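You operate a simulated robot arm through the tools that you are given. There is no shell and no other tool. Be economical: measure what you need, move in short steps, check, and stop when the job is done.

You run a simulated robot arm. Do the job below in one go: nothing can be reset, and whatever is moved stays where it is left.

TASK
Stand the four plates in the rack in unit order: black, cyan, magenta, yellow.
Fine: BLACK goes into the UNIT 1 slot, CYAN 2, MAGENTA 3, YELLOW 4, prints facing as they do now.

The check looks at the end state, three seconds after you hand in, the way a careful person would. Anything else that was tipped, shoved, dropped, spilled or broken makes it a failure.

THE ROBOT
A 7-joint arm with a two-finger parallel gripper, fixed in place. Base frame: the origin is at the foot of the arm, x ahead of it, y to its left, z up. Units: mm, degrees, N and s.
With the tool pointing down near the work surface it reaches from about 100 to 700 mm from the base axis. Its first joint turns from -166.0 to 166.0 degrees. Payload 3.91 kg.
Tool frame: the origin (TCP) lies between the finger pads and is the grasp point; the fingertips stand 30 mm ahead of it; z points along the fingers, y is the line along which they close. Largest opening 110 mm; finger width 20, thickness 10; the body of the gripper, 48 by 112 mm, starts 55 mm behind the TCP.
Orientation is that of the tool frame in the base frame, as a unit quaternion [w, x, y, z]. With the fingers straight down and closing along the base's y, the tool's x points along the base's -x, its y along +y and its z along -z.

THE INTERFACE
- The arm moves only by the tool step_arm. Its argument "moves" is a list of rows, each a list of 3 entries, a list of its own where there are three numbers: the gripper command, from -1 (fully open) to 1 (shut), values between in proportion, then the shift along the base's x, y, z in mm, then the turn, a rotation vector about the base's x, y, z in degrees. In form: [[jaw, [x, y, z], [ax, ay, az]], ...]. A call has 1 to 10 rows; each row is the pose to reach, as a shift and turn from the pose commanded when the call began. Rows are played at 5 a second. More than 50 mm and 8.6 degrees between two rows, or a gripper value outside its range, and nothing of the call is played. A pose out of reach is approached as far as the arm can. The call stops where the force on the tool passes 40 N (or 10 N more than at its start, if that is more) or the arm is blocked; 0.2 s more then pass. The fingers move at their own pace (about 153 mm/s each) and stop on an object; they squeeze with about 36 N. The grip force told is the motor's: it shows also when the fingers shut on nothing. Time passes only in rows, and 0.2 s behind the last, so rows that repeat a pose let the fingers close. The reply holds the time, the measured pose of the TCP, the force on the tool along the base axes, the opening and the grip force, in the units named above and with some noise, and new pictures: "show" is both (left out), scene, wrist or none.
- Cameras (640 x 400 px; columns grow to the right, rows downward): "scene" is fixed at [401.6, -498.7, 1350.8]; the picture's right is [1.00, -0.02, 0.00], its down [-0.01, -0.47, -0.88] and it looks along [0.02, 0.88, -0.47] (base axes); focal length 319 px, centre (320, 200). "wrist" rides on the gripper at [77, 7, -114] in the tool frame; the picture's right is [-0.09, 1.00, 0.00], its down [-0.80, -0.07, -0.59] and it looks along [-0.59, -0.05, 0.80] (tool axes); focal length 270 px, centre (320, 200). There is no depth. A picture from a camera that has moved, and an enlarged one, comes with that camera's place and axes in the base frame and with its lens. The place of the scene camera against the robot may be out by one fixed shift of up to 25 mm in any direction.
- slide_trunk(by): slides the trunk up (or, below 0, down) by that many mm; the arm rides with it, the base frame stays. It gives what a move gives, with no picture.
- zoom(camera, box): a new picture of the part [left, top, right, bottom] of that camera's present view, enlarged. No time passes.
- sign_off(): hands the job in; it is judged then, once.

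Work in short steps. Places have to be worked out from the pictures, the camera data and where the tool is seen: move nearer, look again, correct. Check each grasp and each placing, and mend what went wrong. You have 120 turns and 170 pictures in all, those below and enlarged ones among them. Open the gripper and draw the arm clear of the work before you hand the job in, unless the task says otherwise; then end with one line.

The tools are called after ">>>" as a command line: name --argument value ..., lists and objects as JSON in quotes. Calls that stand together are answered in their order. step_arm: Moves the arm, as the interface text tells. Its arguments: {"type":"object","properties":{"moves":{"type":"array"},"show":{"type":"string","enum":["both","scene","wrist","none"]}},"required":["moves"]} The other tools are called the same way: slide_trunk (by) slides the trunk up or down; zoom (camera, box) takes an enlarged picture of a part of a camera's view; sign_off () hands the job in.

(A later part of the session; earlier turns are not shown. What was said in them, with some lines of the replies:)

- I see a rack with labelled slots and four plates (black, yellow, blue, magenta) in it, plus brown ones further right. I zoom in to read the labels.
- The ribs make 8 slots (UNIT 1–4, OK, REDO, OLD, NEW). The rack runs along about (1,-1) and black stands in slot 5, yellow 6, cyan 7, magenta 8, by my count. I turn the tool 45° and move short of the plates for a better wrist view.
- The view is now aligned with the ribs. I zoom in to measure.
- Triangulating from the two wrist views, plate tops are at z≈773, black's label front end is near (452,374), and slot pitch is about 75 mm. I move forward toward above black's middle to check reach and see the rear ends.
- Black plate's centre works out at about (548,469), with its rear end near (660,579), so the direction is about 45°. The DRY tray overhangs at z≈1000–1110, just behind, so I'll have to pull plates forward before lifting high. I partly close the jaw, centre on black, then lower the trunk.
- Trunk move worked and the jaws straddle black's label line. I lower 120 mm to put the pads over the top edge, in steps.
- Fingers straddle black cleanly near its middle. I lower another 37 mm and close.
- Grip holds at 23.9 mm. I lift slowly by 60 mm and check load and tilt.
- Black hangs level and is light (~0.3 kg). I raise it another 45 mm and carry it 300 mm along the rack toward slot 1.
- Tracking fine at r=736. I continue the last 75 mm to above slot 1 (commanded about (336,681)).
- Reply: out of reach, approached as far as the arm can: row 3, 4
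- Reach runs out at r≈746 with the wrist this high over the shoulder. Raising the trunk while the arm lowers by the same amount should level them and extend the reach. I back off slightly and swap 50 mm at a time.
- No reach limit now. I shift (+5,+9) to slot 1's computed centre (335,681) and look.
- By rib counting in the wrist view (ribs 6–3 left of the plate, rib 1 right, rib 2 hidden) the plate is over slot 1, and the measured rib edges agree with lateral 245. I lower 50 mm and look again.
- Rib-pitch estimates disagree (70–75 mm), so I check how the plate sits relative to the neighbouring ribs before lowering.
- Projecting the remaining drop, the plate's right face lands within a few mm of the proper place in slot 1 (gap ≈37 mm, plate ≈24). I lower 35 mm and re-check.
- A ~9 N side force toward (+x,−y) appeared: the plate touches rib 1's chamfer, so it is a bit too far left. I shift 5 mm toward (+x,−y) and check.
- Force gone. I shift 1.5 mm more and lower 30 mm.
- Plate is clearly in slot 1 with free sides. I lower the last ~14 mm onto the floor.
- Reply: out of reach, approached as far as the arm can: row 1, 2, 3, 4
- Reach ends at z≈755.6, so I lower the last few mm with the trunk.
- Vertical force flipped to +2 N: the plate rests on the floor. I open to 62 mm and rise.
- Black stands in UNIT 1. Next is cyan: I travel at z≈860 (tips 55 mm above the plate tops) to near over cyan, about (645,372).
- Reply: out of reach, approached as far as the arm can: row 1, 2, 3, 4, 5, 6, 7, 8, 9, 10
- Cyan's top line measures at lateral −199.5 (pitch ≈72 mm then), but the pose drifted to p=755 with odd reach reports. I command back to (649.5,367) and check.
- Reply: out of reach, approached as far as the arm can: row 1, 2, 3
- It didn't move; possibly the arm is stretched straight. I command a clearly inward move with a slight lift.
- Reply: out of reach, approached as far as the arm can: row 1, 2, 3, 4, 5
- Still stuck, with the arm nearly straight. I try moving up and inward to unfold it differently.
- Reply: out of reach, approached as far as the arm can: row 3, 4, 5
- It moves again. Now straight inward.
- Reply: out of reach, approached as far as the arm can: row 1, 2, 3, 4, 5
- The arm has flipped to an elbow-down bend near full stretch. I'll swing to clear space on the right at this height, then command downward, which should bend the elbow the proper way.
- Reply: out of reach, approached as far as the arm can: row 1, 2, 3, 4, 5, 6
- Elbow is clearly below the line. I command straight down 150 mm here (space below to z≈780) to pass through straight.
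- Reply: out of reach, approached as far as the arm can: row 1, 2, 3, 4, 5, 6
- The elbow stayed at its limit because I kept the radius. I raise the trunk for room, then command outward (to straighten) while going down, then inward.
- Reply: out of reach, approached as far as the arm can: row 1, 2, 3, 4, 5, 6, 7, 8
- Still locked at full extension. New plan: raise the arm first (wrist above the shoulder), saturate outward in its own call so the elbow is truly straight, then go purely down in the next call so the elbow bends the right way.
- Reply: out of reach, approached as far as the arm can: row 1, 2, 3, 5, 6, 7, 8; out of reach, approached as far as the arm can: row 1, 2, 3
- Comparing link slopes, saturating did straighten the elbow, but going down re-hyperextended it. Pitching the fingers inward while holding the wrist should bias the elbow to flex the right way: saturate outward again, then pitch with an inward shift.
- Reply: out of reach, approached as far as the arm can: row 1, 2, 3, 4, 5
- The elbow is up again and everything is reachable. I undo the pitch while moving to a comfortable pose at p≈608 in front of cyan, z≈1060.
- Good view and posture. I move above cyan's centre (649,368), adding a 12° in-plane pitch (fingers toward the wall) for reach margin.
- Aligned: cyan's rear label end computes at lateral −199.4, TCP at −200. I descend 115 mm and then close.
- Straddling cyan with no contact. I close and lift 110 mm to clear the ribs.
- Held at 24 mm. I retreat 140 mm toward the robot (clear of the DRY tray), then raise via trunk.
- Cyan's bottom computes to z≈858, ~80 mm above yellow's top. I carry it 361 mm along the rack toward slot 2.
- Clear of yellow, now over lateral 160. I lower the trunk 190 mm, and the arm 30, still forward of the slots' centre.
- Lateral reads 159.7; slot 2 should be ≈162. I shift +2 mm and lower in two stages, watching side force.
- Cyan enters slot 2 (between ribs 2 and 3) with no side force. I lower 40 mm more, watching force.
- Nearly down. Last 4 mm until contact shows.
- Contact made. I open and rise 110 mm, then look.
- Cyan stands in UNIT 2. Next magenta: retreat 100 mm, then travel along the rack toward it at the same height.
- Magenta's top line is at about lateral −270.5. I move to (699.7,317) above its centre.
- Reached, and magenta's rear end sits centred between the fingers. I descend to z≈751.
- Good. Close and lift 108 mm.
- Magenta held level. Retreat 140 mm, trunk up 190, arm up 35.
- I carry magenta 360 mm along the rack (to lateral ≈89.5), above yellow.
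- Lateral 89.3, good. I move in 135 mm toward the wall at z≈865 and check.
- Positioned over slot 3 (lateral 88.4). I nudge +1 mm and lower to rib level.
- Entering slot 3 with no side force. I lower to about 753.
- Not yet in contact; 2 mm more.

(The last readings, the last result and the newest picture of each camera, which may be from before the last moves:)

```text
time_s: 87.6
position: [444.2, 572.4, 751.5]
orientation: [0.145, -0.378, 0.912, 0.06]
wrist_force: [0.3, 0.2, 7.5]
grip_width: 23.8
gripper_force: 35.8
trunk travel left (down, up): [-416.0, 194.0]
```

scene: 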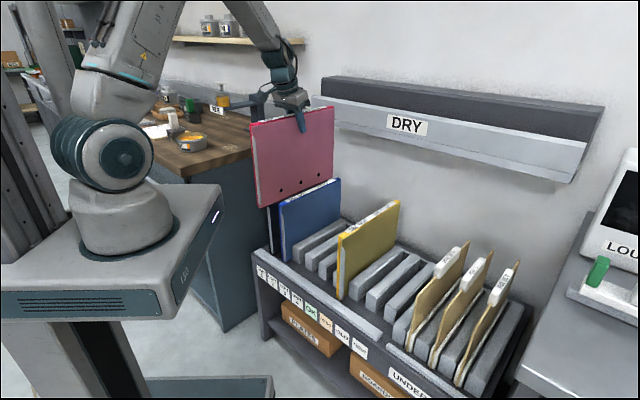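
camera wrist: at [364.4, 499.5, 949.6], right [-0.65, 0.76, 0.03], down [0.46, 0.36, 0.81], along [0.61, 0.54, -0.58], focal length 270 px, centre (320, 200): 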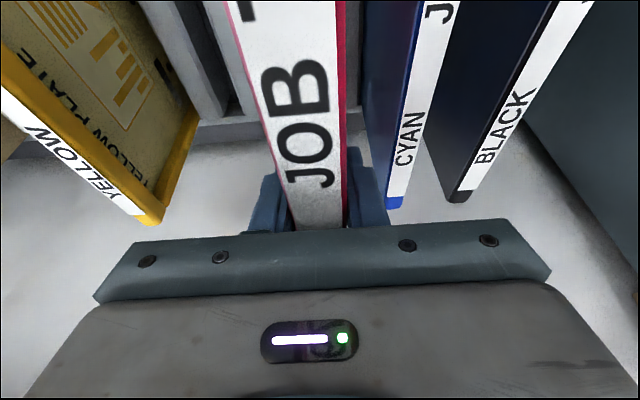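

Contact (+7.5 N). Open and rise.

>>> step_arm --moves '[[-0.13, [0, 0, 0], [0, 0, 0]], [-0.13, [0, 0, 0], [0, 0, 0]], [-0.13, [0, 0, 35], [0, 0, 0]], [-0.13, [0, 0, 75], [0, 0, 0]], [-0.13, [0, 0, 110], [0, 0, 0]], [-0.13, [0, 0, 110], [0, 0, 0]]]' --show "scene"

>>> zoom --camera "scene" --box '[250, 170, 410, 270]'

```text
time_s: 89.0
position: [444.5, 572.4, 860.1]
orientation: [0.144, -0.378, 0.913, 0.06]
wrist_force: [-0.1, -0.7, -0.1]
grip_width: 62.3
gripper_force: 0.0
trunk travel left (down, up): [-416.0, 194.0]
```

scene: 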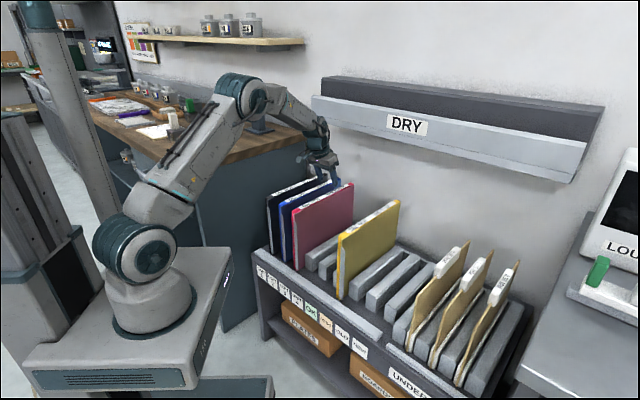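

```text
4.00 times, centred on (330, 220) of scene
camera zoom: at [401.6, -498.7, 1350.8], right [1.0, -0.02, 0.0], down [-0.01, -0.47, -0.88], along [0.02, 0.88, -0.47], focal length 1276 px, centre (280, 120)
```

zoom: 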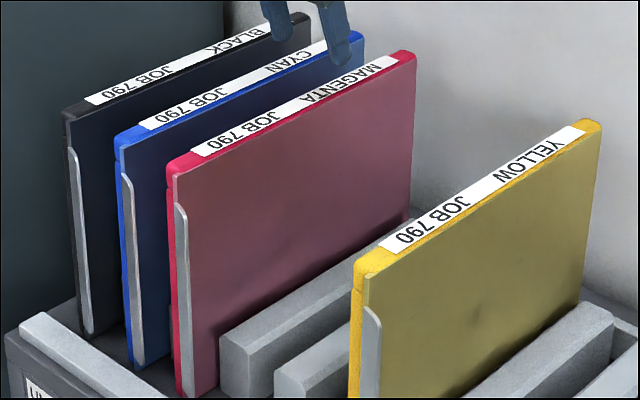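

Magenta stands in UNIT 3. Now yellow: I move along to lateral ≈−127.5.

>>> step_arm --moves '[[-0.13, [28, -28, 0], [0, 0, 0]], [-0.13, [58, -58, 0], [0, 0, 0]], [-0.13, [88, -88, 0], [0, 0, 0]], [-0.13, [118, -118, 0], [0, 0, 0]], [-0.13, [140, -140, 0], [0, 0, 0]], [-0.13, [154, -154, 0], [0, 0, 0]], [-0.13, [154, -154, 0], [0, 0, 0]]]' --show "wrist"

```text
time_s: 90.6
position: [598.2, 418.0, 863.3]
orientation: [0.143, -0.378, 0.913, 0.061]
wrist_force: [0.1, 0.0, -0.2]
grip_width: 62.2
gripper_force: 0.0
trunk travel left (down, up): [-416.0, 194.0]
camera wrist: at [517.9, 345.2, 948.5], right [-0.65, 0.76, 0.03], down [0.46, 0.36, 0.81], along [0.61, 0.54, -0.58], focal length 270 px, centre (320, 200)
```

wrist: 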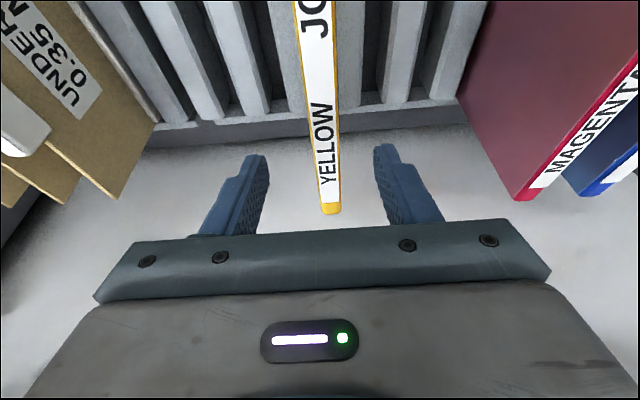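

Alignment is identical to the magenta approach. I descend 110 mm.

>>> step_arm --moves '[[-0.13, [0, 0, -35], [0, 0, 0]], [-0.13, [0, 0, -70], [0, 0, 0]], [-0.13, [0, 0, -95], [0, 0, 0]], [-0.13, [0, 0, -110], [0, 0, 0]], [-0.13, [0, 0, -110], [0, 0, 0]]]' --show "wrist"

```text
time_s: 91.8
position: [600.5, 420.0, 751.6]
orientation: [0.143, -0.378, 0.913, 0.06]
wrist_force: [0.5, 0.3, 0.7]
grip_width: 62.2
gripper_force: 0.1
trunk travel left (down, up): [-416.0, 194.0]
camera wrist: at [520.0, 346.4, 836.7], right [-0.65, 0.76, 0.03], down [0.46, 0.36, 0.81], along [0.61, 0.54, -0.58], focal length 270 px, centre (320, 200)
```

wrist: 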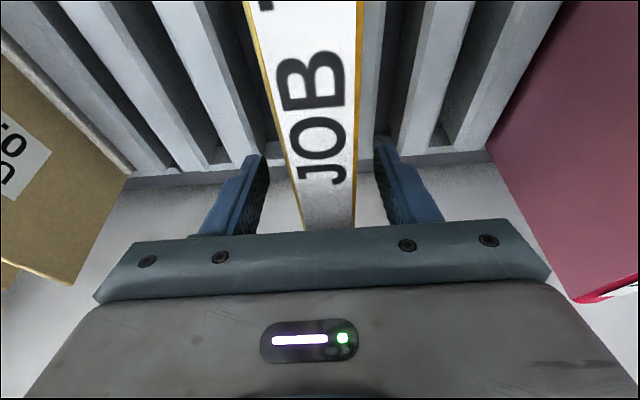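

Close and lift 112 mm.

>>> step_arm --moves '[[1, [0, 0, 0], [0, 0, 0]], [1, [0, 0, 0], [0, 0, 0]], [1, [0, 0, 0], [0, 0, 0]], [1, [0, 0, 15], [0, 0, 0]], [1, [0, 0, 40], [0, 0, 0]], [1, [0, 0, 75], [0, 0, 0]], [1, [0, 0, 112], [0, 0, 0]], [1, [0, 0, 112], [0, 0, 0]]]' --show "scene"

```text
time_s: 93.6
position: [599.2, 421.0, 864.0]
orientation: [0.142, -0.378, 0.913, 0.059]
wrist_force: [-0.6, -0.1, -3.3]
grip_width: 23.8
gripper_force: 36.1
trunk travel left (down, up): [-416.0, 194.0]
```

scene: 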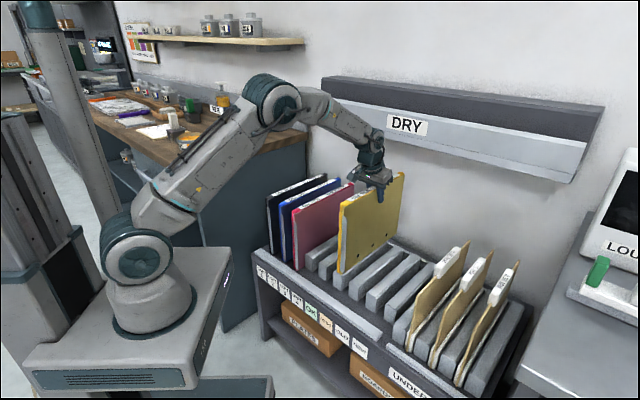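

Shift 144 mm along the rack to slot 4 (lateral ≈18).

>>> step_arm --moves '[[1, [-25, 25, 0], [0, 0, 0]], [1, [-50, 50, 0], [0, 0, 0]], [1, [-75, 75, 0], [0, 0, 0]], [1, [-95, 95, 0], [0, 0, 0]], [1, [-102, 102, 0], [0, 0, 0]], [1, [-102, 102, 0], [0, 0, 0]]]' --show "none"

>>> zoom --camera "scene" --box '[265, 180, 425, 280]'

```text
time_s: 95.0
position: [495.4, 520.9, 862.9]
orientation: [0.144, -0.378, 0.913, 0.059]
wrist_force: [0.6, 0.8, -2.7]
grip_width: 23.9
gripper_force: 35.9
trunk travel left (down, up): [-416.0, 194.0]
```

```text
4.00 times, centred on (345, 230) of scene
camera zoom: at [401.6, -498.7, 1350.8], right [1.0, -0.02, 0.0], down [-0.01, -0.47, -0.88], along [0.02, 0.88, -0.47], focal length 1276 px, centre (220, 80)
```

zoom: 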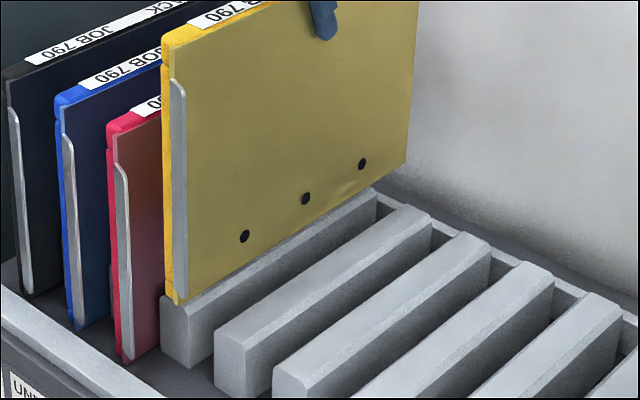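

Lateral 18. I lower to rib level and check.

>>> step_arm --moves '[[1, [0, 0, -25], [0, 0, 0]], [1, [0, 0, -50], [0, 0, 0]], [1, [0, 0, -62], [0, 0, 0]], [1, [0, 0, -68], [0, 0, 0]], [1, [0, 0, -68], [0, 0, 0]]]' --show "none"

>>> zoom --camera "scene" --box '[275, 230, 355, 280]'

```text
time_s: 96.2
position: [495.0, 518.8, 794.8]
orientation: [0.144, -0.378, 0.913, 0.059]
wrist_force: [0.7, -0.7, -3.2]
grip_width: 23.8
gripper_force: 36.1
trunk travel left (down, up): [-416.0, 194.0]
```

```text
8.00 times, centred on (315, 255) of scene
camera zoom: at [401.6, -498.7, 1350.8], right [1.0, -0.02, 0.0], down [-0.01, -0.47, -0.88], along [0.02, 0.88, -0.47], focal length 2551 px, centre (360, -240)
```

zoom: 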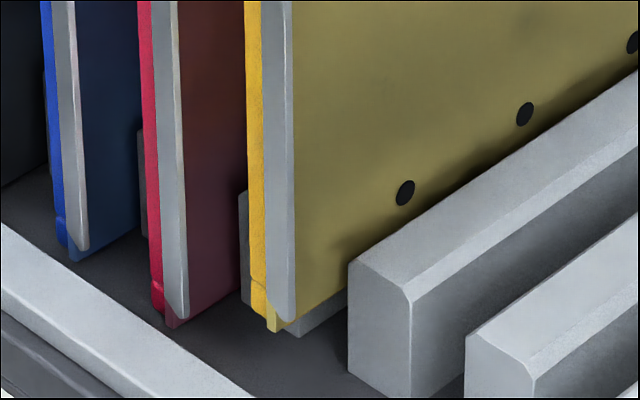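

In slot 4, no side force. Lower to the floor.

>>> step_arm --moves '[[1, [0, 0, -15], [0, 0, 0]], [1, [0, 0, -28], [0, 0, 0]], [1, [0, 0, -38], [0, 0, 0]], [1, [0, 0, -43], [0, 0, 0]], [1, [0, 0, -43], [0, 0, 0]]]' --show "none"

>>> step_arm --moves '[[1, [0, 0, -1], [0, 0, 0]], [1, [0, 0, -1.5], [0, 0, 0]]]' --show "none"

```text
time_s: 97.4
position: [497.1, 520.1, 752.2]
orientation: [0.143, -0.379, 0.912, 0.06]
wrist_force: [0.1, -0.1, -3.5]
grip_width: 23.6
gripper_force: 35.7
trunk travel left (down, up): [-416.0, 194.0]
```

```text
time_s: 98.0
position: [496.6, 521.0, 752.0]
orientation: [0.143, -0.378, 0.912, 0.06]
wrist_force: [0.2, 0.5, 5.1]
grip_width: 24.0
gripper_force: 36.4
trunk travel left (down, up): [-416.0, 194.0]
```

Contact. Open, rise, and draw back clear.

>>> step_arm --moves '[[-0.13, [0, 0, 0], [0, 0, 0]], [-0.13, [0, 0, 0], [0, 0, 0]], [-0.13, [0, 0, 35], [0, 0, 0]], [-0.13, [0, 0, 75], [0, 0, 0]], [-0.13, [0, 0, 115], [0, 0, 0]], [-0.13, [0, 0, 150], [0, 0, 0]], [-0.13, [-30, -30, 160], [0, 0, 0]], [-0.13, [-60, -60, 160], [0, 0, 0]], [-1, [-90, -90, 160], [0, 0, 0]], [-1, [-120, -120, 160], [0, 0, 0]]]'

>>> zoom --camera "scene" --box '[245, 165, 405, 265]'

>>> zoom --camera "scene" --box '[245, 230, 405, 330]'

```text
time_s: 100.2
position: [374.7, 399.2, 907.2]
orientation: [0.144, -0.378, 0.913, 0.059]
wrist_force: [1.2, -0.4, 0.6]
grip_width: 110.2
gripper_force: 0.1
trunk travel left (down, up): [-416.0, 194.0]
camera wrist: at [293.7, 327.1, 991.6], right [-0.65, 0.76, 0.03], down [0.46, 0.36, 0.81], along [0.61, 0.54, -0.58], focal length 270 px, centre (320, 200)
```

scene: 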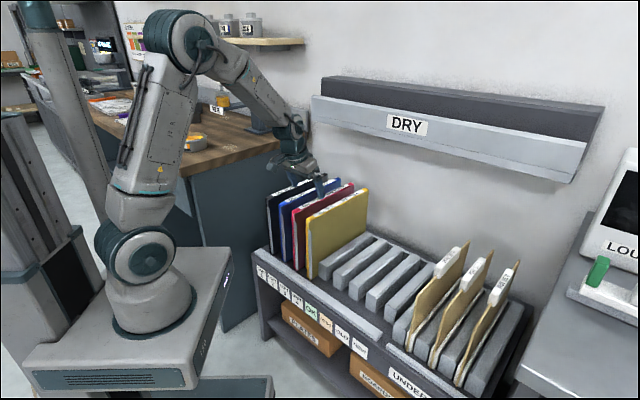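
wrist: 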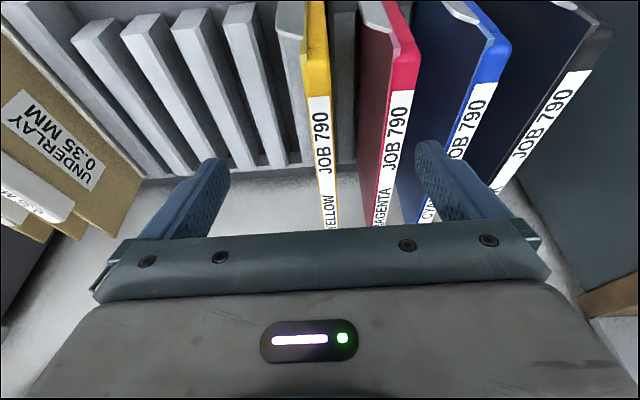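

```text
4.00 times, centred on (325, 215) of scene
camera zoom: at [401.6, -498.7, 1350.8], right [1.0, -0.02, 0.0], down [-0.01, -0.47, -0.88], along [0.02, 0.88, -0.47], focal length 1276 px, centre (300, 140)
```

zoom: 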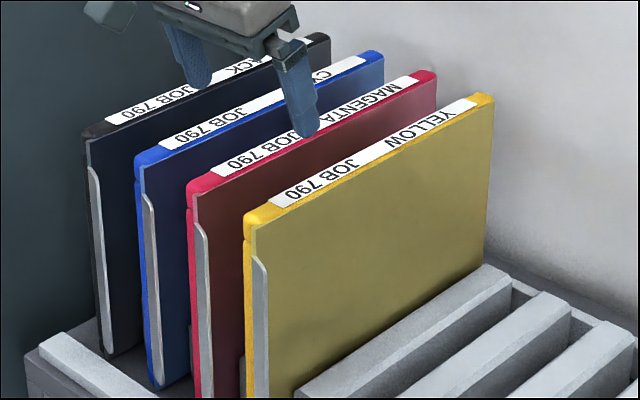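

```text
4.00 times, centred on (325, 280) of scene
camera zoom: at [401.6, -498.7, 1350.8], right [1.0, -0.02, 0.0], down [-0.01, -0.47, -0.88], along [0.02, 0.88, -0.47], focal length 1276 px, centre (300, -120)
```

zoom: 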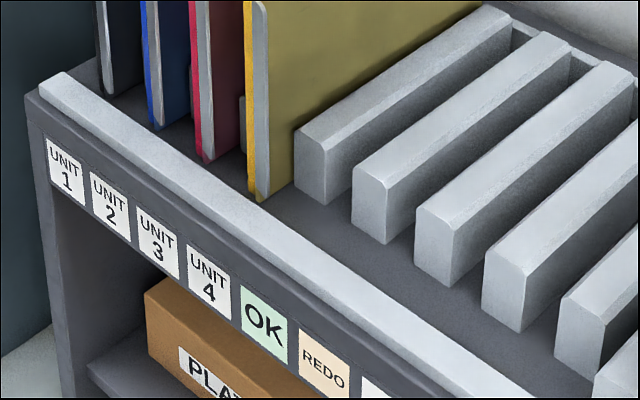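

All four stand in slots 1–4 in order, with the five remaining ribs and four empty slots to the right. I draw the arm further back and up before handing in.

>>> step_arm --moves '[[-1, [-20, -20, 40], [0, 0, 0]], [-1, [-40, -40, 80], [0, 0, 0]], [-1, [-60, -60, 110], [0, 0, 0]], [-1, [-60, -60, 110], [0, 0, 0]]]' --show "scene"

```text
time_s: 101.2
position: [313.5, 334.6, 1021.9]
orientation: [0.144, -0.378, 0.913, 0.059]
wrist_force: [0.8, -0.1, 0.9]
grip_width: 110.1
gripper_force: 0.1
trunk travel left (down, up): [-416.0, 194.0]
```

scene: 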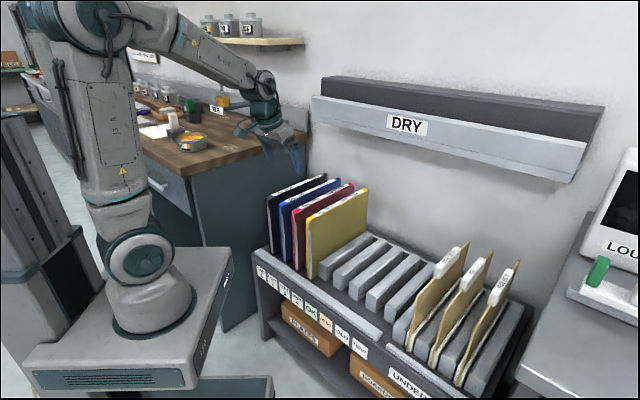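

The arm is clear, the gripper is open and the plates stand in order, so I hand in.

>>> sign_off

```text
The job is handed in.
```

The plates stand in the rack as asked: black in UNIT 1, cyan in 2, magenta in 3 and yellow in 4, prints facing as before; the gripper is open and the arm is clear.
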